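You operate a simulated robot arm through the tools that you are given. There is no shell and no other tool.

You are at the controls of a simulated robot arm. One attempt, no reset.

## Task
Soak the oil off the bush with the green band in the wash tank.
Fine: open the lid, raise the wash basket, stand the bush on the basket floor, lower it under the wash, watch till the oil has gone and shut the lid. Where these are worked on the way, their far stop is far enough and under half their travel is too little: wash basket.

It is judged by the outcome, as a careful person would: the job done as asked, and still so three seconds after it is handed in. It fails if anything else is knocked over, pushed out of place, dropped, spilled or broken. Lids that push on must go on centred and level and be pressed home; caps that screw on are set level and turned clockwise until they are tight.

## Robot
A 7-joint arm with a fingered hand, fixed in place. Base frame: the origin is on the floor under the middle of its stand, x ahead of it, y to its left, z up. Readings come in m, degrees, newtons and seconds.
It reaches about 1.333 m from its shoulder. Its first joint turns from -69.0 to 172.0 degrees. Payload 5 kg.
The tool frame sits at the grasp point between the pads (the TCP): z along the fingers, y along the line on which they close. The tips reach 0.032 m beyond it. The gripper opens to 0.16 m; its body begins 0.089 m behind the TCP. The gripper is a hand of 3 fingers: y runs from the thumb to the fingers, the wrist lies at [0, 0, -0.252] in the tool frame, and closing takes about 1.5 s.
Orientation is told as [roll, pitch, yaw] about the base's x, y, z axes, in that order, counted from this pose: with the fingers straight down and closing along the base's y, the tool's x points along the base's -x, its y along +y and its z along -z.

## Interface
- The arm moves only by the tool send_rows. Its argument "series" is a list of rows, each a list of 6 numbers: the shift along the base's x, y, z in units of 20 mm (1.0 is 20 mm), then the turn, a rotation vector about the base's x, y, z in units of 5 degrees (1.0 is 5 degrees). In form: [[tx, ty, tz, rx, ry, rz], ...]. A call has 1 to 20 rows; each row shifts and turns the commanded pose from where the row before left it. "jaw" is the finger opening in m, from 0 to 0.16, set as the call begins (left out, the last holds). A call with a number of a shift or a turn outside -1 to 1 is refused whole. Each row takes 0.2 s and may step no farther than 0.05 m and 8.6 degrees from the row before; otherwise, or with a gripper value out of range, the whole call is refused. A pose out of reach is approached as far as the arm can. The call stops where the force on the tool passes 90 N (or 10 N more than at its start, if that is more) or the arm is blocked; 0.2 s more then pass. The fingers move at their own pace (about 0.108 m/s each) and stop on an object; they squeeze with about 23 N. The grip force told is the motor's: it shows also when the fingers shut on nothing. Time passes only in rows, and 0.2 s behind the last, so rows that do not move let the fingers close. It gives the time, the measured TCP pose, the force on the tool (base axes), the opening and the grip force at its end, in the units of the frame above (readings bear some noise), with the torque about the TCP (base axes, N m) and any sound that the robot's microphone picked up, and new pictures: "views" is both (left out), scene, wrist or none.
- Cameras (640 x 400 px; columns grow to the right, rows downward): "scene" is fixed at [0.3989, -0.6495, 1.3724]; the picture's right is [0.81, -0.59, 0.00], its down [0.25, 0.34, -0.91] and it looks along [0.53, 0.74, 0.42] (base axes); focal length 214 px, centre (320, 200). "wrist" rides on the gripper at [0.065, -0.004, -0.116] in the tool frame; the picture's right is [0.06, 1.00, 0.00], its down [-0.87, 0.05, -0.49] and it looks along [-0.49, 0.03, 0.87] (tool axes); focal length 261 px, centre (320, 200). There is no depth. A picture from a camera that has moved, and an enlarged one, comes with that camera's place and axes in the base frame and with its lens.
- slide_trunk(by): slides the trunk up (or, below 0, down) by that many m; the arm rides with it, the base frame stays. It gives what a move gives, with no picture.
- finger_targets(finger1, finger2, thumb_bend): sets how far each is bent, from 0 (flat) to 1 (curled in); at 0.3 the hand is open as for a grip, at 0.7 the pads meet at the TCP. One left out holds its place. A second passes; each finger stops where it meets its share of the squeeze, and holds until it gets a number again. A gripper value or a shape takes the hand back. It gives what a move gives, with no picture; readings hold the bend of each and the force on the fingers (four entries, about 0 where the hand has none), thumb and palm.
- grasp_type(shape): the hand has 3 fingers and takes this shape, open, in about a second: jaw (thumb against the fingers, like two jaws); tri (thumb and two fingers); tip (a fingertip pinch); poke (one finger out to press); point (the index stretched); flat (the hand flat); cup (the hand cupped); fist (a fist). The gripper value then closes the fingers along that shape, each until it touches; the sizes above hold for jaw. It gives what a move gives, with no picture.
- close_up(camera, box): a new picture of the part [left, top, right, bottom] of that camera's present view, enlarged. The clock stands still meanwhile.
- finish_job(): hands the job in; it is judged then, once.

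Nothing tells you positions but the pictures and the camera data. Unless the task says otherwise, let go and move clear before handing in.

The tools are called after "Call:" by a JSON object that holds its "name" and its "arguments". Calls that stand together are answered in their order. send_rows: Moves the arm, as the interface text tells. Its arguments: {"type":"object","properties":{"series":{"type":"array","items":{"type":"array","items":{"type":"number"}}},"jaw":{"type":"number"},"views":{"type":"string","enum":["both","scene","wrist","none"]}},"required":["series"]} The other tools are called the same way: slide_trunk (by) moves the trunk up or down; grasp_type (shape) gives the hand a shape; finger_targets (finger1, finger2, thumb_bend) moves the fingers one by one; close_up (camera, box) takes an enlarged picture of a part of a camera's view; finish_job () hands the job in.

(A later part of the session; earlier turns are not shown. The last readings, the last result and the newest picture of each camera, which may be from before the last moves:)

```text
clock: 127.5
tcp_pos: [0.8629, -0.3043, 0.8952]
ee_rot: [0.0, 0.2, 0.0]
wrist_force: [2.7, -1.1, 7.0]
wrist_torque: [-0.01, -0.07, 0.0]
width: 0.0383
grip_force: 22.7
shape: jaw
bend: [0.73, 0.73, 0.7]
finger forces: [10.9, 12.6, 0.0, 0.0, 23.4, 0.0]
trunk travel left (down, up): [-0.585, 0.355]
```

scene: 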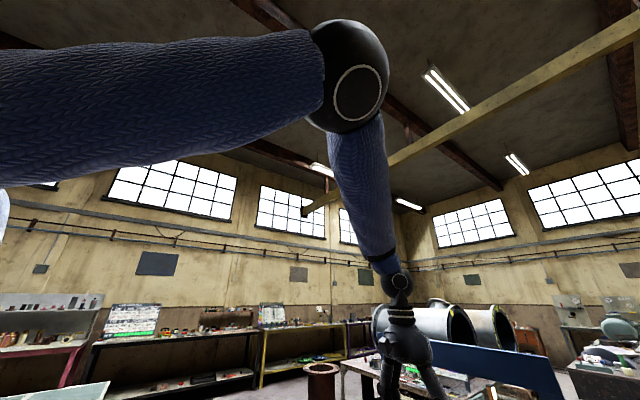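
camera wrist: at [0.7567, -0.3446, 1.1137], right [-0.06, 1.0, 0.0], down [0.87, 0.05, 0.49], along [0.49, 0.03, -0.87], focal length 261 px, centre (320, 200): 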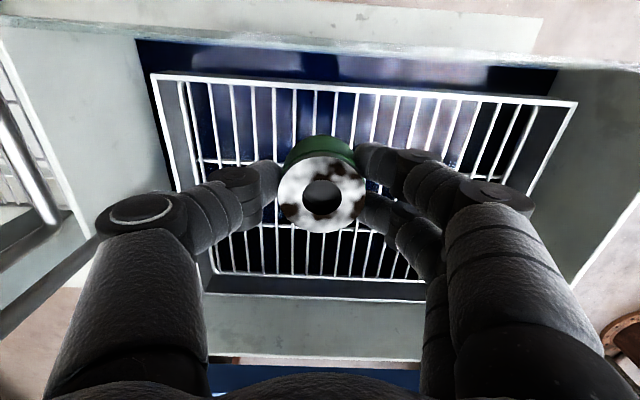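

Contact: the bush stands on the wire floor (TCP z 0.895). I relieve the push slightly and open the hand.

Call:
{"name": "send_rows", "arguments": {"series": [[0, 0, 0.05, 0, 0, 0], [0, 0, 0, 0, 0, 0]], "views": "none"}}

Call:
{"name": "send_rows", "arguments": {"series": [[0, 0, 0, 0, 0, 0], [0, 0, 0, 0, 0, 0], [0, 0, 0, 0, 0, 0]], "jaw": 0.1, "views": "wrist"}}

Call:
{"name": "close_up", "arguments": {"camera": "wrist", "box": [120, 40, 520, 300]}}

```text
clock: 128.1
tcp_pos: [0.8641, -0.3047, 0.8944]
ee_rot: [0.0, 0.1, 0.0]
wrist_force: [1.2, 0.4, 0.4]
wrist_torque: [0.01, -0.01, -0.01]
width: 0.0383
grip_force: 22.7
shape: jaw
bend: [0.73, 0.73, 0.7]
finger forces: [11.4, 12.6, 0.0, 0.0, 22.0, 0.0]
trunk travel left (down, up): [-0.585, 0.355]
```

```text
clock: 128.9
tcp_pos: [0.8638, -0.3041, 0.8956]
ee_rot: [0.1, 0.2, -0.1]
wrist_force: [-0.2, -0.8, 0.3]
wrist_torque: [0.04, 0.0, -0.02]
width: 0.0995
grip_force: 0.0
shape: jaw
bend: [0.71, 0.71, 0.69]
finger forces: [0.0, 0.1, 0.0, 0.1, 0.0, 0.1]
trunk travel left (down, up): [-0.585, 0.355]
camera wrist: at [0.7983, -0.3091, 1.011], right [-0.06, 1.0, 0.0], down [0.87, 0.05, 0.49], along [0.49, 0.03, -0.87], focal length 261 px, centre (320, 200)
```

wrist: 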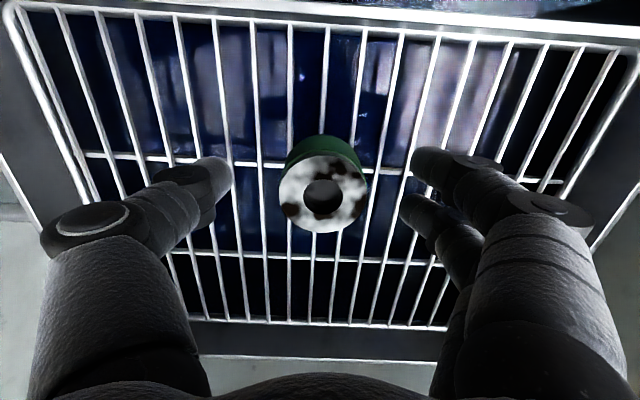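

```text
1.54 times, centred on (320, 170) of wrist
camera zoom: at [0.7983, -0.3091, 1.011], right [-0.06, 1.0, 0.0], down [0.87, 0.05, 0.49], along [0.49, 0.03, -0.87], focal length 401 px, centre (320, 246)
```

zoom: 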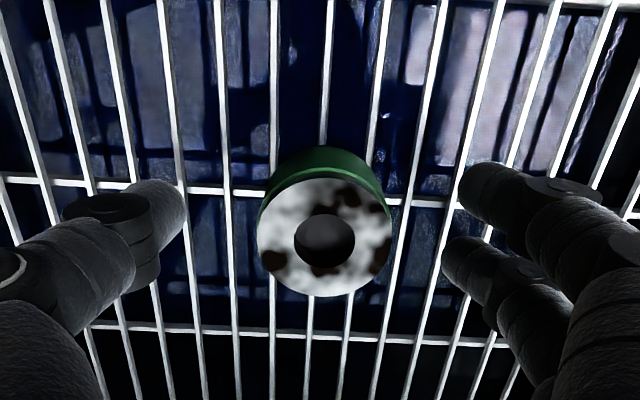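

The bush stands upright and free on the basket floor. I withdraw straight up with the trunk.

Call:
{"name": "slide_trunk", "arguments": {"by": 0.24}}

Call:
{"name": "send_rows", "arguments": {"series": [[-0.5, -0.5, 1, 0, 0, 0], [-0.5, -0.5, 1, 0, 0, 0], [-0.5, -0.5, 1, 0, 0, 0], [-1, -0.5, 0.5, 0, 0, 0], [-1, -0.5, 0.5, 0, 0, 0], [-1, -0.5, 0, 0, 0, 0], [-1, -0.5, 0, 0, 0, 0], [-1, -0.5, 0, 0, 0, 0]], "views": "wrist"}}

Call:
{"name": "close_up", "arguments": {"camera": "wrist", "box": [240, 80, 480, 300]}}

```text
clock: 131.4
tcp_pos: [0.8649, -0.3047, 1.1354]
ee_rot: [0.1, 0.0, 0.0]
wrist_force: [0.5, -0.6, -0.2]
wrist_torque: [0.02, 0.03, 0.03]
width: 0.0994
grip_force: 0.1
shape: jaw
bend: [0.71, 0.71, 0.69]
finger forces: [0.0, 0.0, 0.1, 0.0, 0.0, 0.1]
trunk travel left (down, up): [-0.825, 0.115]
```

```text
clock: 133.2
tcp_pos: [0.7333, -0.3852, 1.2166]
ee_rot: [0.1, 0.0, 0.0]
wrist_force: [1.0, -0.5, -0.3]
wrist_torque: [0.01, -0.04, 0.01]
width: 0.0994
grip_force: 0.1
shape: jaw
bend: [0.71, 0.71, 0.69]
finger forces: [0.0, 0.0, 0.1, 0.0, 0.1, 0.0]
trunk travel left (down, up): [-0.825, 0.115]
camera wrist: at [0.6682, -0.3888, 1.3321], right [-0.06, 1.0, 0.0], down [0.87, 0.05, 0.49], along [0.49, 0.03, -0.87], focal length 261 px, centre (320, 200)
```

wrist: 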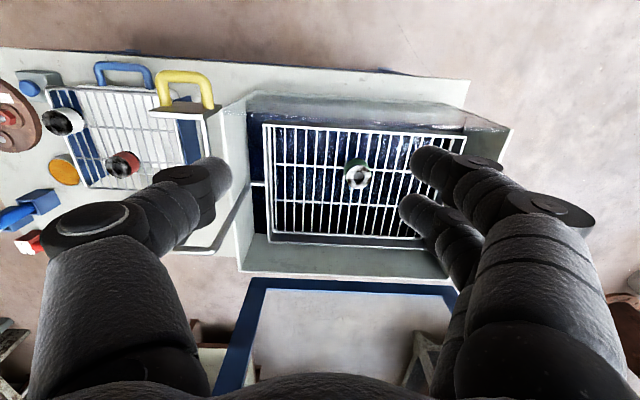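

```text
1.82 times, centred on (360, 190) of wrist
camera zoom: at [0.6682, -0.3888, 1.3321], right [-0.06, 1.0, 0.0], down [0.87, 0.05, 0.49], along [0.49, 0.03, -0.87], focal length 474 px, centre (247, 218)
```

zoom: 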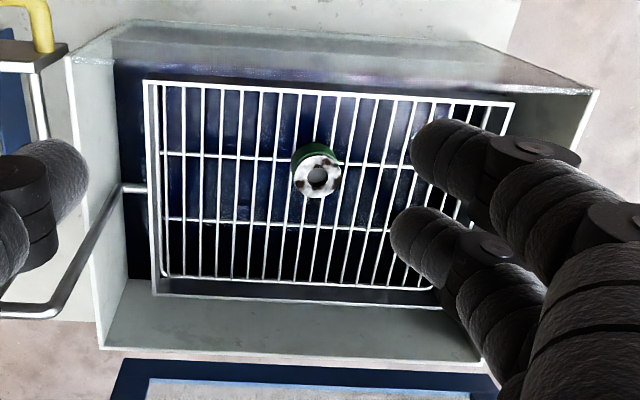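

The bush stands in the middle of the basket. Now I go back to the yellow handle to lower it: turn the hand and move to the front as before.

Call:
{"name": "send_rows", "arguments": {"series": [[-0.59, -0.55, 0.1, 0, 0, -1], [-0.59, -0.55, 0.1, 0, 0, -1], [-0.59, -0.55, 0.1, 0, 0, -1], [-0.59, -0.55, 0.1, 0, 0, -1], [-0.59, -0.55, 0.1, 0, 0, -1], [-0.59, -0.55, 0.1, 0, 0, -1], [-0.59, -0.55, 0.1, 0, 0, -1], [-0.59, -0.55, 0.1, 0, 0, -1], [-0.59, -0.55, 0.1, 0, 0, -1], [-0.59, -0.55, 0.1, 0, 0, -1], [-0.59, -0.55, 0.1, 0, 0, -1], [-0.59, -0.55, 0.1, 0, 0, -1], [-0.59, -0.55, 0.1, 0, 0, -1], [-0.59, -0.55, 0.1, 0, 0, -1], [-0.59, -0.55, 0.1, 0, 0, -1], [-0.59, -0.55, 0.1, 0, 0, -1], [-0.59, -0.55, 0.1, 0, 0, -1], [-0.59, -0.55, 0.1, 0, 0, -1]], "jaw": 0.075, "views": "none"}}

Call:
{"name": "send_rows", "arguments": {"series": [[0, 0, 0, 0, -1, 0], [0, 0, 0, 0, -1, 0], [0, 0, 0, 0, -1, 0], [0, 0, 0, 0, -1, 0], [0, 0, 0, 0, -1, 0]], "views": "none"}}

Call:
{"name": "slide_trunk", "arguments": {"by": -0.25}}

Call:
{"name": "send_rows", "arguments": {"series": [[0.3, 0, 0, 0, -1, 0], [0.3, 0, 0, 0, -1, 0], [0.3, 0, 0, 0, -1, 0], [0.3, 0, 0, 0, -1, 0], [0.3, 0, 0, 0, -1, 0], [0.3, 0, 0, 0, -1, 0], [0.3, 0, 0, 0, -1, 0], [0.3, 0, 0, 0, -1, 0], [0.3, 0, 0, 0, -1, 0]], "views": "wrist"}}

```text
clock: 137.0
tcp_pos: [0.5212, -0.5835, 1.2506]
ee_rot: [0.1, 0.2, -90.2]
wrist_force: [-0.1, -1.1, -0.2]
wrist_torque: [0.01, -0.01, 0.04]
width: 0.0756
grip_force: 0.0
shape: jaw
bend: [0.73, 0.73, 0.7]
finger forces: [0.0, 0.0, 0.0, 0.1, 0.1, 0.0]
trunk travel left (down, up): [-0.825, 0.115]
```

```text
clock: 138.2
tcp_pos: [0.5193, -0.582, 1.2516]
ee_rot: [25.2, 0.2, -90.1]
wrist_force: [-0.3, -0.1, -0.3]
wrist_torque: [-0.02, -0.02, 0.01]
width: 0.0757
grip_force: 0.1
shape: jaw
bend: [0.73, 0.73, 0.7]
finger forces: [0.0, 0.0, 0.1, 0.1, 0.1, 0.1]
trunk travel left (down, up): [-0.825, 0.115]
```

```text
clock: 140.8
tcp_pos: [0.5201, -0.5834, 1.0018]
ee_rot: [25.0, 0.1, -90.0]
wrist_force: [0.2, 0.0, 0.2]
wrist_torque: [0.0, -0.03, 0.0]
width: 0.0754
grip_force: 0.0
shape: jaw
bend: [0.73, 0.73, 0.7]
finger forces: [0.1, 0.1, 0.0, 0.0, 0.0, 0.1]
trunk travel left (down, up): [-0.575, 0.365]
```

```text
clock: 142.8
tcp_pos: [0.5742, -0.5837, 0.9997]
ee_rot: [70.1, 0.1, -89.9]
wrist_force: [-0.2, -0.2, 0.0]
wrist_torque: [-0.01, 0.02, 0.01]
width: 0.0754
grip_force: 0.1
shape: jaw
bend: [0.73, 0.73, 0.7]
finger forces: [0.0, 0.1, 0.0, 0.1, 0.0, 0.0]
trunk travel left (down, up): [-0.575, 0.365]
camera wrist: at [0.4629, -0.5186, 1.0371], right [0.34, 0.06, 0.94], down [-0.44, -0.87, 0.22], along [0.83, -0.49, -0.27], focal length 261 px, centre (320, 200)
```

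wrist: 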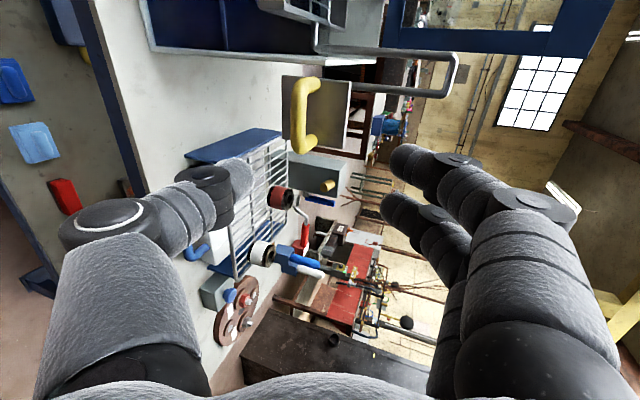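

The bar is at about (0.70, −0.571, 0.937). I line up and move in, stopping short of the plate this time.

Call:
{"name": "send_rows", "arguments": {"series": [[0.65, 0.32, -0.68, 0, 0, 0], [0.65, 0.32, -0.68, 0, 0, 0], [0.93, 0, -0.34, 0, 0, 0], [0.93, 0, -0.34, 0, 0, 0], [0.93, 0, -0.34, 0, 0, 0], [0.93, 0, -0.34, 0, 0, 0]], "views": "none"}}

Call:
{"name": "close_up", "arguments": {"camera": "wrist", "box": [180, 60, 420, 260]}}

```text
clock: 144.2
tcp_pos: [0.6746, -0.5711, 0.9472]
ee_rot: [70.0, 0.1, -90.0]
wrist_force: [-0.5, -0.2, 0.8]
wrist_torque: [0.01, -0.03, -0.03]
width: 0.0753
grip_force: 0.1
shape: jaw
bend: [0.73, 0.73, 0.7]
finger forces: [0.1, 0.0, 0.0, 0.1, 0.0, 0.0]
trunk travel left (down, up): [-0.575, 0.365]
```

```text
2.00 times, centred on (300, 160) of wrist
camera zoom: at [0.5645, -0.5061, 0.9824], right [0.34, 0.06, 0.94], down [-0.44, -0.87, 0.22], along [0.83, -0.49, -0.27], focal length 521 px, centre (360, 280)
```

zoom: 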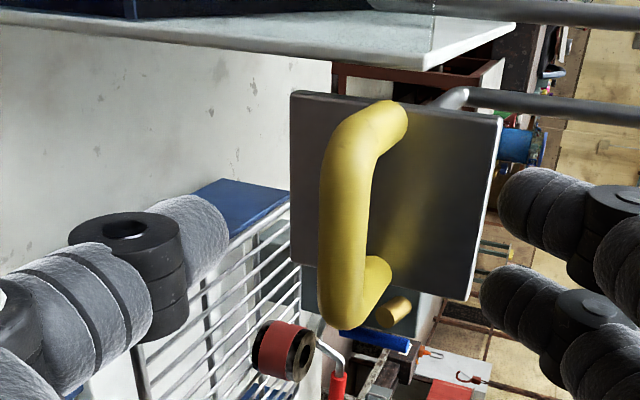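

Call:
{"name": "send_rows", "arguments": {"series": [[0.45, 0, -0.25, 0, 0, 0], [0.45, 0, -0.25, 0, 0, 0]], "views": "none"}}

Call:
{"name": "send_rows", "arguments": {"series": [[0, 0, 0, 0, 0, 0], [0, 0, 0, 0, 0, 0], [0, 0, 0, 0, 0, 0], [0, 0, 0, 0, 0, 0], [0, 0, 0, 0, 0, 0], [0, 0, 0, 0, 0, 0]], "jaw": 0.0, "views": "wrist"}}

```text
clock: 144.8
tcp_pos: [0.6926, -0.5716, 0.9375]
ee_rot: [70.0, 0.0, -90.0]
wrist_force: [0.1, -0.1, -0.4]
wrist_torque: [0.02, -0.02, 0.02]
width: 0.0755
grip_force: 0.1
shape: jaw
bend: [0.73, 0.73, 0.7]
finger forces: [0.1, 0.1, 0.0, 0.0, 0.0, 0.0]
trunk travel left (down, up): [-0.575, 0.365]
```

```text
clock: 146.2
tcp_pos: [0.693, -0.5712, 0.9373]
ee_rot: [70.0, 0.1, -90.1]
wrist_force: [4.2, -0.2, 0.8]
wrist_torque: [0.01, -0.09, 0.03]
width: 0.0113
grip_force: 23.5
shape: jaw
bend: [0.71, 0.71, 0.7]
finger forces: [10.4, 10.6, 0.1, 0.0, 19.7, 0.0]
trunk travel left (down, up): [-0.575, 0.365]
camera wrist: at [0.5823, -0.5059, 0.9732], right [0.34, 0.06, 0.94], down [-0.44, -0.87, 0.22], along [0.83, -0.49, -0.27], focal length 261 px, centre (320, 200)
```

wrist: 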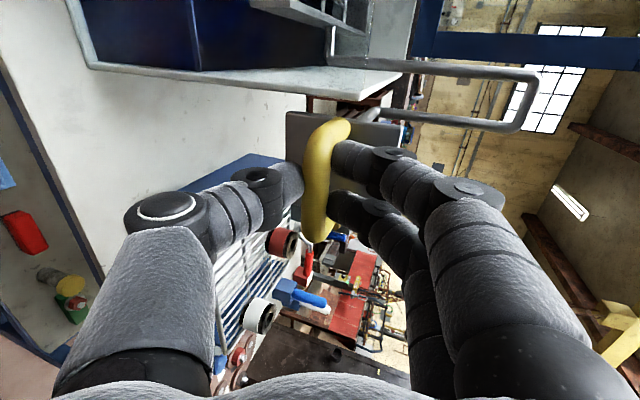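

Gripped again. I lower the basket smoothly, most of the way first.

Call:
{"name": "send_rows", "arguments": {"series": [[0, 0, -0.2, 0, 0, 0], [0, 0, -0.3, 0, 0, 0], [0, 0, -0.35, 0, 0, 0], [0, 0, -0.35, 0, 0, 0], [0, 0, -0.35, 0, 0, 0], [0, 0, -0.35, 0, 0, 0], [0, 0, -0.35, 0, 0, 0], [0, 0, -0.35, 0, 0, 0], [0, 0, -0.35, 0, 0, 0], [0, 0, -0.35, 0, 0, 0], [0, 0, -0.35, 0, 0, 0], [0, 0, -0.35, 0, 0, 0], [0, 0, -0.35, 0, 0, 0], [0, 0, -0.35, 0, 0, 0], [0, 0, -0.3, 0, 0, 0]], "views": "wrist"}}

Call:
{"name": "close_up", "arguments": {"camera": "wrist", "box": [180, 0, 420, 150]}}

```text
clock: 149.4
tcp_pos: [0.6907, -0.5704, 0.836]
ee_rot: [70.1, 0.0, -90.0]
wrist_force: [7.1, -10.0, 6.9]
wrist_torque: [-0.03, -0.28, -0.16]
width: 0.0107
grip_force: 22.9
shape: jaw
bend: [0.71, 0.71, 0.7]
finger forces: [13.6, 12.8, 0.0, 0.0, 17.0, 0.0]
trunk travel left (down, up): [-0.575, 0.365]
camera wrist: at [0.5814, -0.5054, 0.873], right [0.34, 0.06, 0.94], down [-0.44, -0.87, 0.22], along [0.83, -0.49, -0.27], focal length 261 px, centre (320, 200)
```

wrist: 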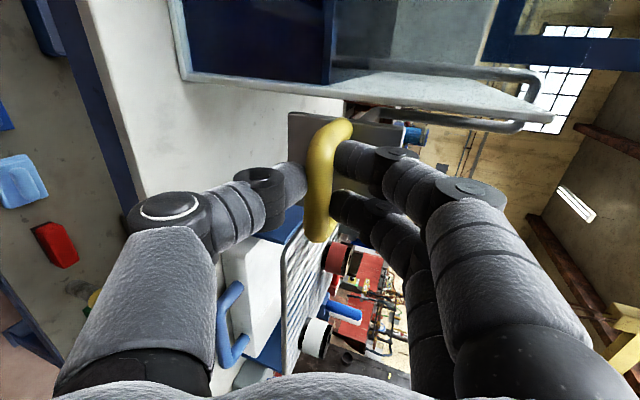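

```text
2.67 times, centred on (300, 75) of wrist
camera zoom: at [0.5814, -0.5054, 0.873], right [0.34, 0.06, 0.94], down [-0.44, -0.87, 0.22], along [0.83, -0.49, -0.27], focal length 695 px, centre (373, 533)
```

zoom: 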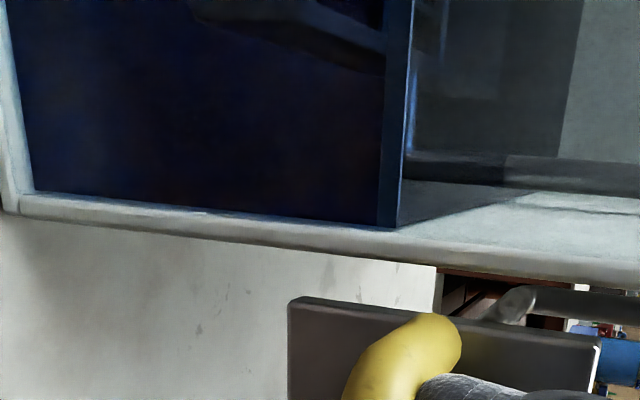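

About 2 cm remain to the bottom. I continue in smaller steps.

Call:
{"name": "send_rows", "arguments": {"series": [[0, 0, -0.2, 0, 0, 0], [0, 0, -0.2, 0, 0, 0], [0, 0, -0.2, 0, 0, 0]], "views": "none"}}

```text
clock: 150.2
tcp_pos: [0.693, -0.5696, 0.8237]
ee_rot: [70.1, 0.1, -90.0]
wrist_force: [4.4, -10.9, 6.4]
wrist_torque: [-0.01, -0.28, -0.19]
width: 0.0107
grip_force: 22.9
shape: jaw
bend: [0.71, 0.71, 0.7]
finger forces: [13.7, 12.7, 0.1, 0.1, 17.8, 0.0]
trunk travel left (down, up): [-0.575, 0.365]
```

Call:
{"name": "send_rows", "arguments": {"series": [[0, 0.1, -0.2, 0, 0, 0], [0, 0.1, -0.2, 0, 0, 0]], "views": "none"}}

```text
clock: 150.8
tcp_pos: [0.6916, -0.568, 0.8171]
ee_rot: [70.1, -0.1, -90.2]
wrist_force: [1.3, -34.1, 12.0]
wrist_torque: [-0.12, -0.38, -0.63]
width: 0.0106
grip_force: 23.1
shape: jaw
bend: [0.71, 0.71, 0.7]
finger forces: [17.9, 14.1, 0.0, 0.1, 16.6, 0.1]
trunk travel left (down, up): [-0.575, 0.365]
```

I shifted the wrong way sideways (34 N side load), so I relieve that now. The height matches the original bottom position.

Call:
{"name": "send_rows", "arguments": {"series": [[0, -0.2, 0, 0, 0, 0], [0, -0.1, 0, 0, 0, 0], [0, 0, 0, 0, 0, 0]], "views": "none"}}

```text
clock: 151.6
tcp_pos: [0.6918, -0.5702, 0.8182]
ee_rot: [70.0, 0.1, -89.8]
wrist_force: [0.8, -10.9, 10.8]
wrist_torque: [-0.05, -0.33, -0.2]
width: 0.0109
grip_force: 22.8
shape: jaw
bend: [0.71, 0.71, 0.7]
finger forces: [14.5, 13.7, 0.1, 0.1, 17.2, 0.0]
trunk travel left (down, up): [-0.575, 0.365]
```

Call:
{"name": "send_rows", "arguments": {"series": [[0, -0.1, -0.12, 0, 0, 0], [0, 0, -0.1, 0, 0, 0], [0, 0, 0, 0, 0, 0]], "views": "wrist"}}

```text
clock: 152.4
tcp_pos: [0.6918, -0.5715, 0.8144]
ee_rot: [70.2, 0.2, -89.8]
wrist_force: [-1.3, 12.8, 21.2]
wrist_torque: [0.08, -0.62, 0.27]
width: 0.0115
grip_force: 22.4
shape: jaw
bend: [0.71, 0.71, 0.7]
finger forces: [16.4, 16.2, 0.0, 0.1, 14.1, 0.0]
trunk travel left (down, up): [-0.575, 0.365]
camera wrist: at [0.5811, -0.5067, 0.8508], right [0.34, 0.06, 0.94], down [-0.44, -0.87, 0.22], along [0.83, -0.49, -0.27], focal length 261 px, centre (320, 200)
```

wrist: 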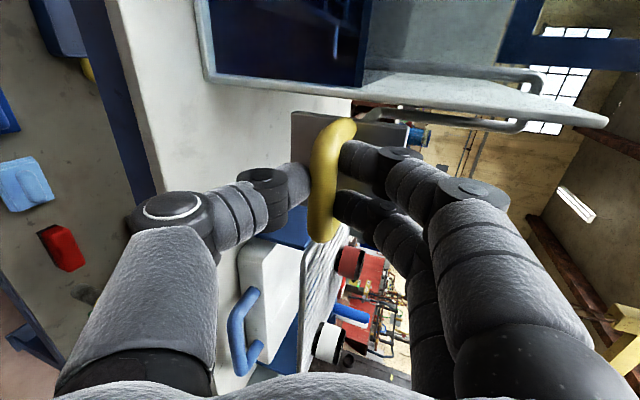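

The bottom stop is reached (21 N). I open the hand and back straight out.

Call:
{"name": "send_rows", "arguments": {"series": [[0, 0, 0.1, 0, 0, 0], [0, 0, 0, 0, 0, 0], [0, 0, 0, 0, 0, 0]], "jaw": 0.075, "views": "none"}}

Call:
{"name": "send_rows", "arguments": {"series": [[-0.94, 0, 0.34, 0, 0, 0], [-0.94, 0, 0.34, 0, 0, 0], [-0.94, 0, 0.34, 0, 0, 0], [-0.94, 0, 0.34, 0, 0, 0], [-0.94, 0, 0.34, 0, 0, 0], [-0.5, 0, 0.8, 0, 1, 0], [-0.2, 0, 0.8, 0, 1, 0], [0, 0, 0.8, 0, 1, 0], [0, 0, 0.8, 0, 1, 0], [0, 0, 0.8, 0, 1, 0], [0, 0, 0.8, 0, 1, 0], [0, 0, 0.8, 0, 1, 0], [0, 0, 0.8, 0, 1, 0], [0, 0, 0.8, 0, 1, 0], [0, 0, 0.8, 0, 1, 0]], "views": "wrist"}}

```text
clock: 153.2
tcp_pos: [0.6923, -0.5746, 0.8127]
ee_rot: [70.0, 0.0, -90.0]
wrist_force: [-0.1, -0.4, 0.4]
wrist_torque: [-0.04, -0.06, 0.0]
width: 0.0743
grip_force: 0.1
shape: jaw
bend: [0.73, 0.73, 0.7]
finger forces: [0.1, 0.0, 0.0, 0.1, 0.0, 0.1]
trunk travel left (down, up): [-0.575, 0.365]
```

```text
clock: 156.4
tcp_pos: [0.5849, -0.573, 1.0068]
ee_rot: [19.9, 0.2, -90.0]
wrist_force: [0.1, 0.3, -0.4]
wrist_torque: [0.01, 0.03, 0.01]
width: 0.0745
grip_force: 0.0
shape: jaw
bend: [0.73, 0.73, 0.7]
finger forces: [0.1, 0.0, 0.1, 0.1, 0.0, 0.0]
trunk travel left (down, up): [-0.575, 0.365]
camera wrist: at [0.5413, -0.5084, 1.1154], right [0.94, 0.06, 0.34], down [-0.12, -0.87, 0.48], along [0.33, -0.49, -0.81], focal length 261 px, centre (320, 200)
```

wrist: 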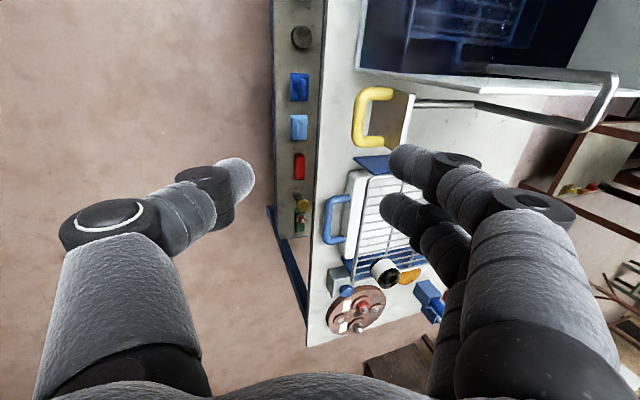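

Released cleanly; the basket is down. I raise the trunk and move to where the wrist camera can see the bush under the wash.

Call:
{"name": "slide_trunk", "arguments": {"by": 0.25}}

Call:
{"name": "send_rows", "arguments": {"series": [[0.3, 1, -0.1, 0, 0, 0], [0.3, 1, -0.1, 0, 0, 0], [0.3, 1, -0.1, 0, 0, 0], [0.3, 1, -0.1, 0, 0, 0], [0.3, 1, -0.1, 0, 0, 0], [0.3, 1, -0.1, 0, 0, 0], [0.3, 1, -0.1, 0, 0, 0], [0.3, 1, -0.1, 0, 0, 0], [0.3, 1, -0.1, 0, 0, 0], [0.3, 1, -0.1, 0, 0, 0], [0.3, 1, -0.1, 0, 0, 0], [0.3, 1, -0.1, 0, 0, 0], [0.3, 1, -0.1, 0, 0, 0], [0.3, 1, -0.1, 0, 0, 0], [0.3, 1, -0.1, 0, 0, 0], [0.3, 1, -0.1, 0, 0, 0], [0.3, 1, -0.1, 0, 0, 0], [0.3, 1, -0.1, 0, 0, 0], [0.3, 1, -0.1, 0, 0, 0]], "jaw": 0.16, "views": "wrist"}}

Call:
{"name": "close_up", "arguments": {"camera": "wrist", "box": [200, 0, 440, 160]}}

```text
clock: 159.0
tcp_pos: [0.5848, -0.5751, 1.258]
ee_rot: [19.9, 0.1, -90.0]
wrist_force: [0.0, 0.1, 0.5]
wrist_torque: [0.03, 0.04, -0.01]
width: 0.0745
grip_force: 0.0
shape: jaw
bend: [0.73, 0.73, 0.7]
finger forces: [0.0, 0.0, 0.0, 0.1, 0.1, 0.0]
trunk travel left (down, up): [-0.825, 0.115]
```

```text
clock: 163.0
tcp_pos: [0.7067, -0.1987, 1.2189]
ee_rot: [19.8, 0.2, -89.5]
wrist_force: [-0.2, 0.8, 0.3]
wrist_torque: [-0.02, 0.06, 0.0]
width: 0.1599
grip_force: 0.0
shape: jaw
bend: [0.3, 0.3, 0.3]
finger forces: [0.0, 0.0, 0.0, 0.0, 0.0, 0.0]
out of reach, approached as far as the arm can: row 19
trunk travel left (down, up): [-0.825, 0.115]
camera wrist: at [0.6635, -0.1344, 1.3273], right [0.94, 0.07, 0.34], down [-0.11, -0.87, 0.48], along [0.33, -0.49, -0.81], focal length 261 px, centre (320, 200)
```

wrist: 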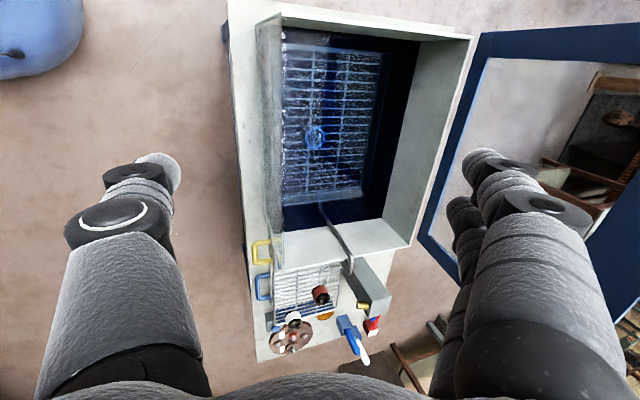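

```text
2.50 times, centred on (320, 80) of wrist
camera zoom: at [0.6635, -0.1344, 1.3273], right [0.94, 0.07, 0.34], down [-0.11, -0.87, 0.48], along [0.33, -0.49, -0.81], focal length 652 px, centre (320, 500)
```

zoom: 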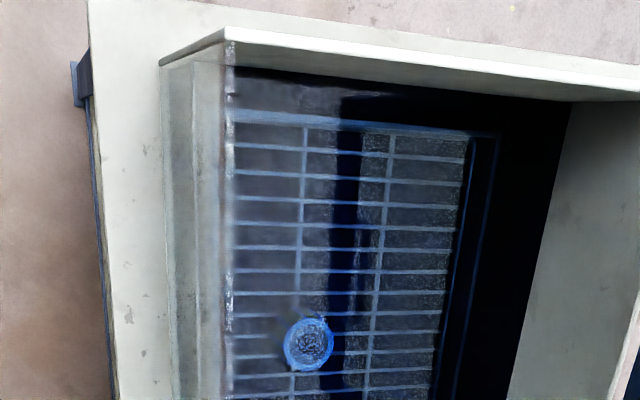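

The bush is visible under the wash, still upright. I'll enlarge it to see the oil.

Call:
{"name": "close_up", "arguments": {"camera": "wrist", "box": [285, 115, 345, 160]}}

```text
8.89 times, centred on (315, 138) of wrist
camera zoom: at [0.6635, -0.1344, 1.3273], right [0.94, 0.07, 0.34], down [-0.11, -0.87, 0.48], along [0.33, -0.49, -0.81], focal length 2317 px, centre (364, 756)
```

zoom: 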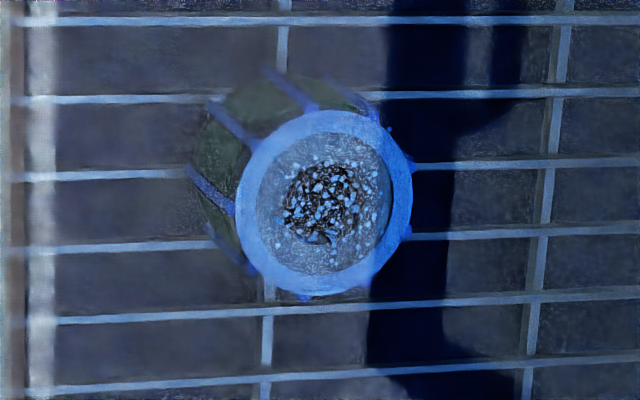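

I wait a few seconds and look again to see how the oil is doing.

Call:
{"name": "send_rows", "arguments": {"series": [[0, 0, 0, 0, 0, 0], [0, 0, 0, 0, 0, 0], [0, 0, 0, 0, 0, 0], [0, 0, 0, 0, 0, 0], [0, 0, 0, 0, 0, 0], [0, 0, 0, 0, 0, 0], [0, 0, 0, 0, 0, 0], [0, 0, 0, 0, 0, 0], [0, 0, 0, 0, 0, 0], [0, 0, 0, 0, 0, 0], [0, 0, 0, 0, 0, 0], [0, 0, 0, 0, 0, 0], [0, 0, 0, 0, 0, 0], [0, 0, 0, 0, 0, 0], [0, 0, 0, 0, 0, 0], [0, 0, 0, 0, 0, 0], [0, 0, 0, 0, 0, 0], [0, 0, 0, 0, 0, 0], [0, 0, 0, 0, 0, 0], [0, 0, 0, 0, 0, 0]], "views": "none"}}

Call:
{"name": "close_up", "arguments": {"camera": "wrist", "box": [285, 115, 345, 160]}}

```text
clock: 167.2
tcp_pos: [0.7072, -0.1991, 1.2197]
ee_rot: [19.9, 0.1, -89.6]
wrist_force: [0.6, -0.5, 0.3]
wrist_torque: [0.01, 0.02, -0.01]
width: 0.1599
grip_force: 0.0
shape: jaw
bend: [0.3, 0.3, 0.3]
finger forces: [0.1, 0.1, 0.0, 0.1, 0.0, 0.0]
trunk travel left (down, up): [-0.825, 0.115]
```

```text
8.89 times, centred on (315, 138) of wrist
camera zoom: at [0.6623, -0.1349, 1.3277], right [0.94, 0.07, 0.34], down [-0.11, -0.87, 0.48], along [0.33, -0.49, -0.81], focal length 2317 px, centre (364, 756)
```

zoom: 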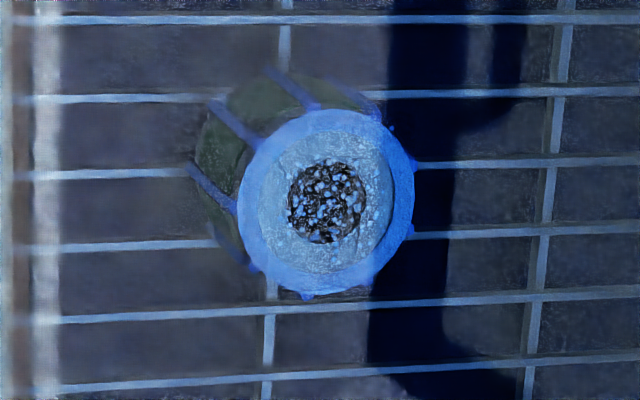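

The face is getting lighter, so the oil is going. I wait on.

Call:
{"name": "send_rows", "arguments": {"series": [[0, 0, 0, 0, 0, 0], [0, 0, 0, 0, 0, 0], [0, 0, 0, 0, 0, 0], [0, 0, 0, 0, 0, 0], [0, 0, 0, 0, 0, 0], [0, 0, 0, 0, 0, 0], [0, 0, 0, 0, 0, 0], [0, 0, 0, 0, 0, 0], [0, 0, 0, 0, 0, 0], [0, 0, 0, 0, 0, 0], [0, 0, 0, 0, 0, 0], [0, 0, 0, 0, 0, 0], [0, 0, 0, 0, 0, 0], [0, 0, 0, 0, 0, 0], [0, 0, 0, 0, 0, 0], [0, 0, 0, 0, 0, 0], [0, 0, 0, 0, 0, 0], [0, 0, 0, 0, 0, 0], [0, 0, 0, 0, 0, 0], [0, 0, 0, 0, 0, 0]], "views": "none"}}

Call:
{"name": "close_up", "arguments": {"camera": "wrist", "box": [285, 115, 345, 160]}}

```text
clock: 171.4
tcp_pos: [0.7063, -0.1986, 1.2202]
ee_rot: [19.9, 0.1, -89.5]
wrist_force: [0.1, -0.6, -0.1]
wrist_torque: [0.0, 0.04, -0.01]
width: 0.1602
grip_force: 0.0
shape: jaw
bend: [0.3, 0.3, 0.3]
finger forces: [0.0, 0.1, 0.0, 0.1, 0.0, 0.1]
trunk travel left (down, up): [-0.825, 0.115]
```

```text
8.89 times, centred on (315, 138) of wrist
camera zoom: at [0.6623, -0.1349, 1.3277], right [0.94, 0.07, 0.34], down [-0.11, -0.87, 0.48], along [0.33, -0.49, -0.81], focal length 2317 px, centre (364, 756)
```

zoom: 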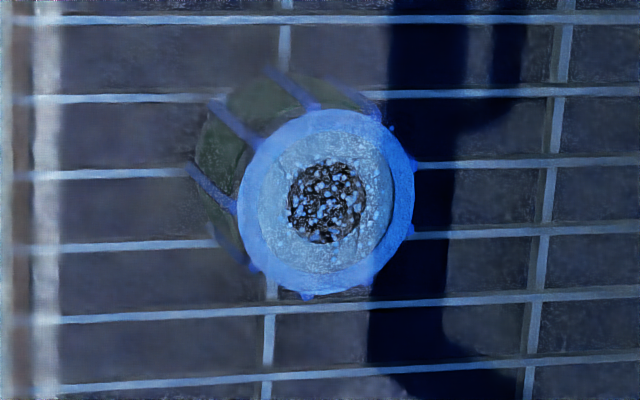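

No change over the last 4 s and no dark spots remain on the face. I'll wait another while to be sure, and also look from another angle.

Call:
{"name": "send_rows", "arguments": {"series": [[0, 0, 0, 0, 0, 0], [0, 0, 0, 0, 0, 0], [0, 0, 0, 0, 0, 0], [0, 0, 0, 0, 0, 0], [0, 0, 0, 0, 0, 0], [0, 0, 0, 0, 0, 0], [0, 0, 0, 0, 0, 0], [0, 0, 0, 0, 0, 0], [0, 0, 0, 0, 0, 0], [0, 0, 0, 0, 0, 0], [0, 0, 0, 0, 0, 0], [0, 0, 0, 0, 0, 0], [0, 0, 0, 0, 0, 0], [0, 0, 0, 0, 0, 0], [0, 0, 0, 0, 0, 0], [0, 0, 0, 0, 0, 0], [0, 0, 0, 0, 0, 0], [0, 0, 0, 0, 0, 0], [0, 0, 0, 0, 0, 0], [0, 0, 0, 0, 0, 0]], "views": "none"}}

Call:
{"name": "send_rows", "arguments": {"series": [[0, 0.5, 0, 0, 0, 1], [0, 0.5, 0, 0, 0, 1], [0, 0.5, 0, 0, 0, 1], [0, 0.5, 0, 0, 0, 1], [0, -0.5, 0, 0, 0, 1], [0, -0.5, 0, 0, 0, 1], [0, -0.5, 0, 0, 0, 1], [0, -0.5, 0, 0, 0, 1], [0, -0.5, 0, 0, 0, 1], [0, -0.5, 0, 0, 0, 1]], "views": "wrist"}}

```text
clock: 175.6
tcp_pos: [0.7064, -0.1998, 1.2203]
ee_rot: [19.9, 0.1, -89.5]
wrist_force: [-0.7, 0.1, 0.4]
wrist_torque: [-0.01, 0.01, 0.01]
width: 0.1599
grip_force: 0.0
shape: jaw
bend: [0.3, 0.3, 0.3]
finger forces: [0.0, 0.0, 0.0, 0.0, 0.0, 0.0]
trunk travel left (down, up): [-0.825, 0.115]
```

```text
clock: 177.8
tcp_pos: [0.7055, -0.2208, 1.2202]
ee_rot: [20.1, 0.1, -39.9]
wrist_force: [-1.4, 0.0, -0.6]
wrist_torque: [-0.01, -0.04, -0.01]
width: 0.16
grip_force: 0.1
shape: jaw
bend: [0.3, 0.3, 0.3]
finger forces: [0.1, 0.0, 0.0, 0.0, 0.0, 0.0]
trunk travel left (down, up): [-0.825, 0.115]
camera wrist: at [0.6277, -0.2119, 1.3278], right [0.55, 0.76, 0.34], down [0.59, -0.65, 0.48], along [0.59, -0.06, -0.81], focal length 261 px, centre (320, 200)
```

wrist: 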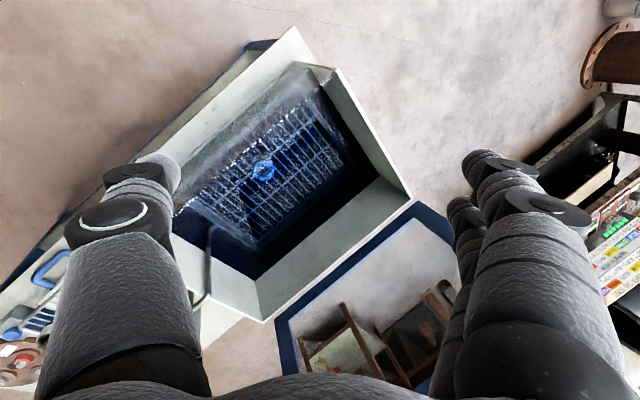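

Call:
{"name": "close_up", "arguments": {"camera": "wrist", "box": [235, 148, 295, 193]}}

Call:
{"name": "close_up", "arguments": {"camera": "wrist", "box": [170, 50, 430, 330]}}

```text
8.89 times, centred on (265, 170) of wrist
camera zoom: at [0.6277, -0.2119, 1.3278], right [0.55, 0.76, 0.34], down [0.59, -0.65, 0.48], along [0.59, -0.06, -0.81], focal length 2317 px, centre (809, 462)
```

zoom: 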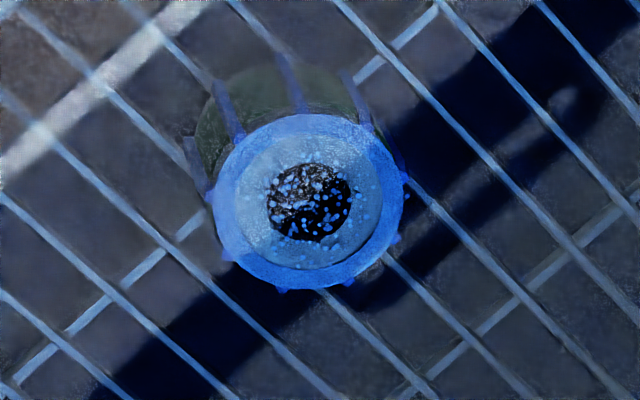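

```text
1.43 times, centred on (300, 190) of wrist
camera zoom: at [0.6277, -0.2119, 1.3278], right [0.55, 0.76, 0.34], down [0.59, -0.65, 0.48], along [0.59, -0.06, -0.81], focal length 372 px, centre (349, 214)
```

zoom: 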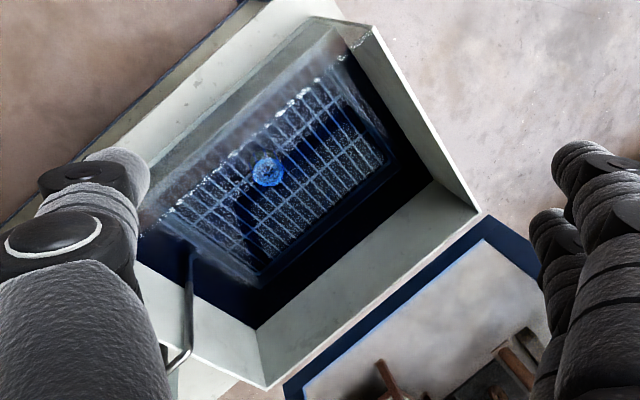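

The face shows no oil blotches any more from this side either. I turn the hand back and take one more look before shutting the lid.

Call:
{"name": "send_rows", "arguments": {"series": [[0, 0.2, 0, 0, 0, -1], [0, 0.2, 0, 0, 0, -1], [0, 0.2, 0, 0, 0, -1], [0, 0.2, 0, 0, 0, -1], [0, 0.1, 0, 0, 0, -1], [0, 0.1, 0, 0, 0, -1], [0, 0, 0, 0, 0, -1], [0, 0, 0, 0, 0, -1], [0, 0, 0, 0, 0, -1], [0, 0, 0, 0, 0, -1], [0, 0, 0, 0, 0, 0], [0, 0, 0, 0, 0, 0], [0, 0, 0, 0, 0, 0], [0, 0, 0, 0, 0, 0], [0, 0, 0, 0, 0, 0], [0, 0, 0, 0, 0, 0], [0, 0, 0, 0, 0, 0], [0, 0, 0, 0, 0, 0], [0, 0, 0, 0, 0, 0], [0, 0, 0, 0, 0, 0]], "views": "wrist"}}

Call:
{"name": "close_up", "arguments": {"camera": "wrist", "box": [285, 115, 345, 160]}}

```text
clock: 182.0
tcp_pos: [0.7076, -0.1992, 1.2197]
ee_rot: [19.9, 0.1, -89.5]
wrist_force: [0.5, 0.6, -0.8]
wrist_torque: [0.0, -0.01, 0.01]
width: 0.1599
grip_force: 0.1
shape: jaw
bend: [0.3, 0.3, 0.3]
finger forces: [0.0, 0.1, 0.1, 0.0, 0.1, 0.0]
trunk travel left (down, up): [-0.825, 0.115]
camera wrist: at [0.663, -0.1351, 1.3277], right [0.94, 0.07, 0.34], down [-0.11, -0.87, 0.48], along [0.33, -0.49, -0.81], focal length 261 px, centre (320, 200)
```

wrist: 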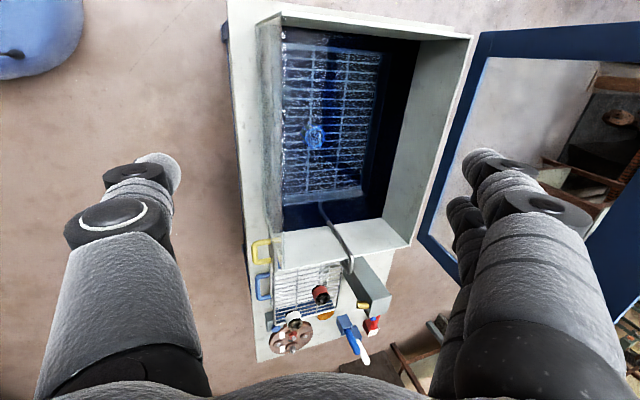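

```text
8.89 times, centred on (315, 138) of wrist
camera zoom: at [0.663, -0.1351, 1.3277], right [0.94, 0.07, 0.34], down [-0.11, -0.87, 0.48], along [0.33, -0.49, -0.81], focal length 2317 px, centre (364, 756)
```

zoom: 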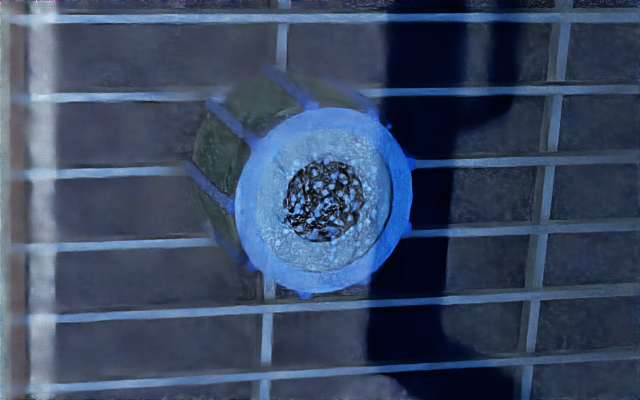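

The face is evenly clean and unchanged for over 10 s: the oil is gone. Now the lid: I go up and forward to reach over its top edge (x≈1.05, z≈1.26), at y≈−0.165, beside the handle bar.

Call:
{"name": "send_rows", "arguments": {"series": [[0.3, 0.2, 1, 0, 0, 0], [0.3, 0.2, 1, 0, 0, 0], [0.3, 0.2, 1, 0, 0, 0], [0.3, 0.2, 1, 0, 0, 0], [0.5, 0.2, 1, 0, 0, 0], [0.5, 0.2, 1, 0, 0, 0], [0.5, 0.2, 1, 0, 0, 0], [1, 0.2, 0.5, 0, 0, 0], [1, 0.1, 0, 0, 0, 0], [1, 0, 0, 0, 0, 0], [1, 0, 0, 0, 0, 0], [1, 0, 0, 0, 0, 0], [1, 0, 0, 0, 0, 0], [1, 0, 0, 0, 0, 0]], "jaw": 0.12, "views": "wrist"}}

Call:
{"name": "close_up", "arguments": {"camera": "scene", "box": [0, 396, 640, 400]}}

```text
clock: 185.0
tcp_pos: [0.8943, -0.1746, 1.3665]
ee_rot: [20.2, 0.4, -90.0]
wrist_force: [0.3, 0.7, 0.6]
wrist_torque: [0.01, 0.0, -0.01]
width: 0.1201
grip_force: 0.1
shape: jaw
bend: [0.63, 0.63, 0.6]
finger forces: [0.0, 0.0, 0.1, 0.0, 0.0, 0.1]
out of reach, approached as far as the arm can: row 14
trunk travel left (down, up): [-0.825, 0.115]
camera wrist: at [0.8497, -0.1105, 1.4744], right [0.94, 0.06, 0.35], down [-0.12, -0.87, 0.47], along [0.33, -0.48, -0.81], focal length 261 px, centre (320, 200)
```

wrist: 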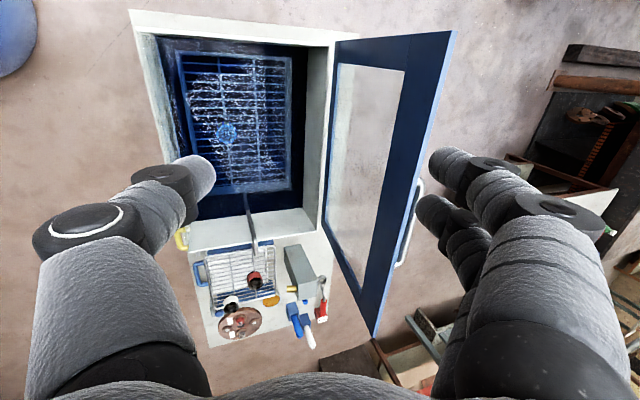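

```text
1.00 times, centred on (320, 398) of scene (not enlarged: the box is as wide or as high as the picture)
camera zoom: at [0.3989, -0.6495, 1.3724], right [0.81, -0.59, 0.0], down [0.25, 0.34, -0.91], along [0.53, 0.74, 0.42], focal length 214 px, centre (320, 2)
```

zoom: 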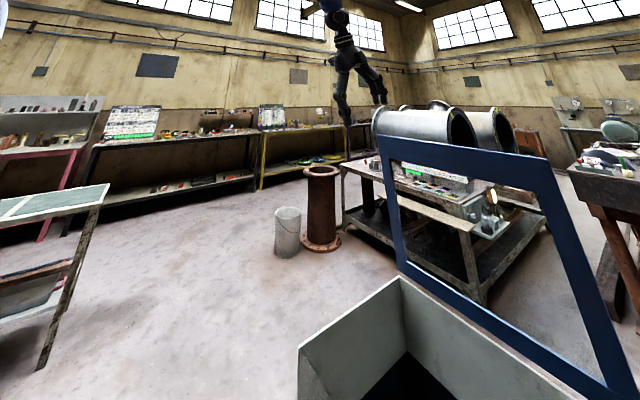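

It's out of reach at this height; raising the trunk to its top should help. I'll also tilt the hand a bit more forward.

Call:
{"name": "slide_trunk", "arguments": {"by": 0.115}}

Call:
{"name": "send_rows", "arguments": {"series": [[0.5, 0, -0.5, 0, -1, 0], [0.5, 0, -0.5, 0, -1, 0], [0.8, 0, -0.5, 0, 0, 0], [0.8, 0, -0.5, 0, 0, 0], [0.8, 0, -0.5, 0, 0, 0], [0.8, 0, -0.5, 0, 0, 0]], "views": "wrist"}}

Call:
{"name": "close_up", "arguments": {"camera": "scene", "box": [0, 396, 640, 400]}}

```text
clock: 186.4
tcp_pos: [0.8937, -0.1751, 1.4807]
ee_rot: [20.2, 0.3, -89.9]
wrist_force: [-0.2, -0.1, 0.3]
wrist_torque: [0.03, 0.0, 0.01]
width: 0.1203
grip_force: 0.0
shape: jaw
bend: [0.63, 0.63, 0.6]
finger forces: [0.0, 0.0, 0.0, 0.1, 0.0, 0.1]
trunk travel left (down, up): [-0.94, 0.0]
```

```text
clock: 187.8
tcp_pos: [0.9596, -0.1764, 1.431]
ee_rot: [30.4, 0.2, -89.9]
wrist_force: [-0.8, 0.2, 0.2]
wrist_torque: [-0.04, -0.01, 0.0]
width: 0.1204
grip_force: 0.1
shape: jaw
bend: [0.63, 0.63, 0.6]
finger forces: [0.0, 0.1, 0.1, 0.0, 0.1, 0.0]
out of reach, approached as far as the arm can: row 6
trunk travel left (down, up): [-0.94, 0.0]
camera wrist: at [0.898, -0.1114, 1.5291], right [0.86, 0.06, 0.5], down [-0.2, -0.87, 0.45], along [0.47, -0.48, -0.74], focal length 261 px, centre (320, 200)
```

wrist: 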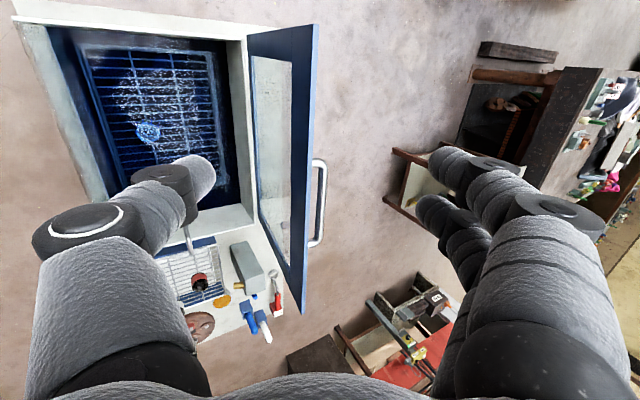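

```text
1.00 times, centred on (320, 398) of scene (not enlarged: the box is as wide or as high as the picture)
camera zoom: at [0.3989, -0.6495, 1.3724], right [0.81, -0.59, 0.0], down [0.25, 0.34, -0.91], along [0.53, 0.74, 0.42], focal length 214 px, centre (320, 2)
```

zoom: 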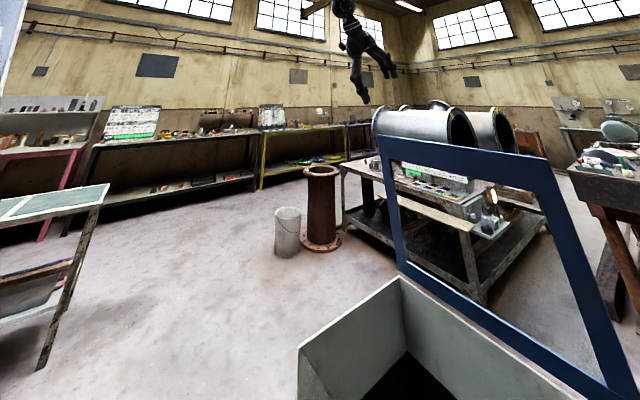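

This reaches only x≈0.96 with so steep a hand. I'll tilt the hand to about −50° so the upper fingers can hook just behind the lid's top edge.

Call:
{"name": "send_rows", "arguments": {"series": [[0, 0, -0.8, 0, -1, 0], [0.2, 0.1, -0.8, 0, -1, 0], [0.5, 0.1, -0.8, 0, -1, 0], [0.7, 0.1, -0.8, 0, -1, 0], [0.7, 0.1, -0.8, 0, 0, 0], [0.7, 0.1, -0.8, 0, 0, 0], [0.7, 0, 0, 0, 0, 0]], "jaw": 0.16, "views": "wrist"}}

Call:
{"name": "close_up", "arguments": {"camera": "scene", "box": [0, 396, 640, 400]}}

```text
clock: 189.4
tcp_pos: [1.0183, -0.1843, 1.3415]
ee_rot: [50.4, 0.3, -89.7]
wrist_force: [0.1, -0.9, 0.4]
wrist_torque: [0.03, 0.01, 0.01]
width: 0.1596
grip_force: 0.0
shape: jaw
bend: [0.3, 0.3, 0.3]
finger forces: [0.0, 0.0, 0.1, 0.0, 0.0, 0.0]
out of reach, approached as far as the arm can: row 6, 7
trunk travel left (down, up): [-0.94, 0.0]
camera wrist: at [0.9266, -0.1196, 1.4133], right [0.64, 0.06, 0.77], down [-0.34, -0.87, 0.35], along [0.69, -0.48, -0.54], focal length 261 px, centre (320, 200)
```

wrist: 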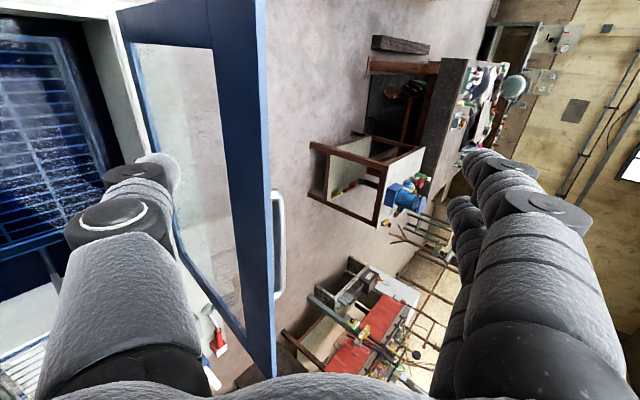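

```text
1.00 times, centred on (320, 398) of scene (not enlarged: the box is as wide or as high as the picture)
camera zoom: at [0.3989, -0.6495, 1.3724], right [0.81, -0.59, 0.0], down [0.25, 0.34, -0.91], along [0.53, 0.74, 0.42], focal length 214 px, centre (320, 2)
```

zoom: 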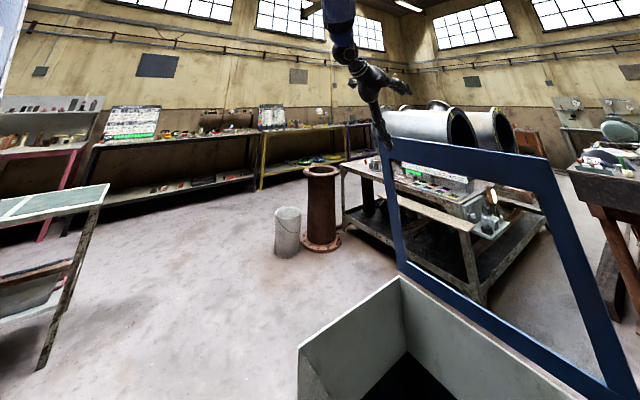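

The hand straddles the lid's top edge from above, thumb inside and fingers outside. I lower so the fingers get behind the edge.

Call:
{"name": "send_rows", "arguments": {"series": [[0, 0.2, -0.9, 0, 0, 0], [0, 0.2, -0.9, 0, 0, 0], [0.1, 0.2, -0.9, 0, 0, 0], [0.1, 0.2, -0.9, 0, 0, 0]], "views": "wrist"}}

Call:
{"name": "close_up", "arguments": {"camera": "scene", "box": [260, 330, 560, 400]}}

```text
clock: 190.4
tcp_pos: [0.9993, -0.1993, 1.2882]
ee_rot: [50.3, 0.4, -89.6]
wrist_force: [0.1, 0.5, -0.7]
wrist_torque: [0.0, 0.0, 0.02]
width: 0.1602
grip_force: 0.0
shape: jaw
bend: [0.3, 0.3, 0.3]
finger forces: [0.1, 0.1, 0.0, 0.0, 0.0, 0.0]
out of reach, approached as far as the arm can: row 1, 2, 3, 4
trunk travel left (down, up): [-0.94, 0.0]
camera wrist: at [0.9066, -0.1342, 1.3591], right [0.64, 0.06, 0.77], down [-0.34, -0.87, 0.35], along [0.69, -0.48, -0.54], focal length 261 px, centre (320, 200)
```

wrist: 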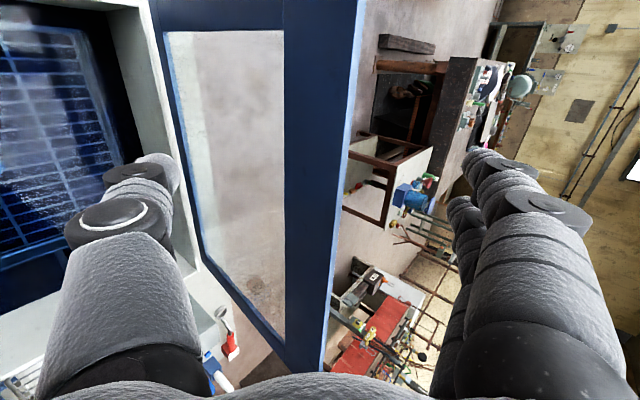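

```text
2.13 times, centred on (410, 365) of scene
camera zoom: at [0.3989, -0.6495, 1.3724], right [0.81, -0.59, 0.0], down [0.25, 0.34, -0.91], along [0.53, 0.74, 0.42], focal length 458 px, centre (128, -152)
```

zoom: 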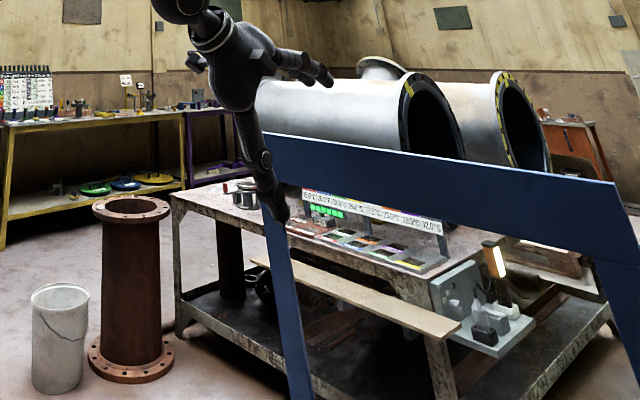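

Stuck at a joint limit again. I'll look at the arm's posture to understand which way to go.

Call:
{"name": "close_up", "arguments": {"camera": "scene", "box": [0, 0, 640, 4]}}

Call:
{"name": "close_up", "arguments": {"camera": "scene", "box": [0, 0, 4, 400]}}

```text
1.00 times, centred on (320, 2) of scene (not enlarged: the box is as wide or as high as the picture)
camera zoom: at [0.3989, -0.6495, 1.3724], right [0.81, -0.59, 0.0], down [0.25, 0.34, -0.91], along [0.53, 0.74, 0.42], focal length 214 px, centre (320, 398)
```

zoom: 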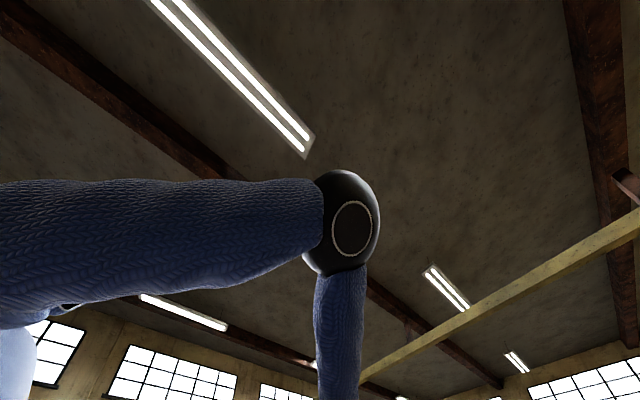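

```text
1.00 times, centred on (2, 200) of scene (not enlarged: the box is as wide or as high as the picture)
camera zoom: at [0.3989, -0.6495, 1.3724], right [0.81, -0.59, 0.0], down [0.25, 0.34, -0.91], along [0.53, 0.74, 0.42], focal length 214 px, centre (638, 200)
```

zoom: 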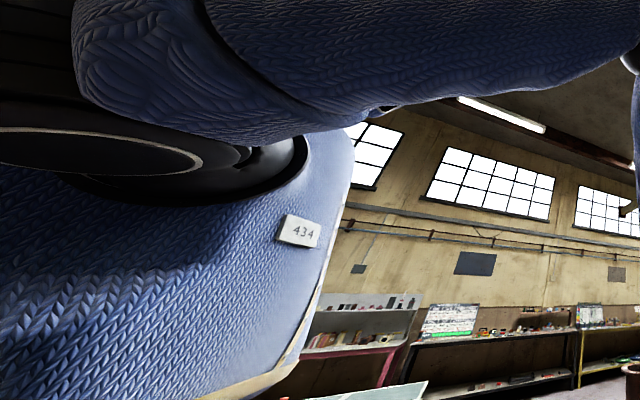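

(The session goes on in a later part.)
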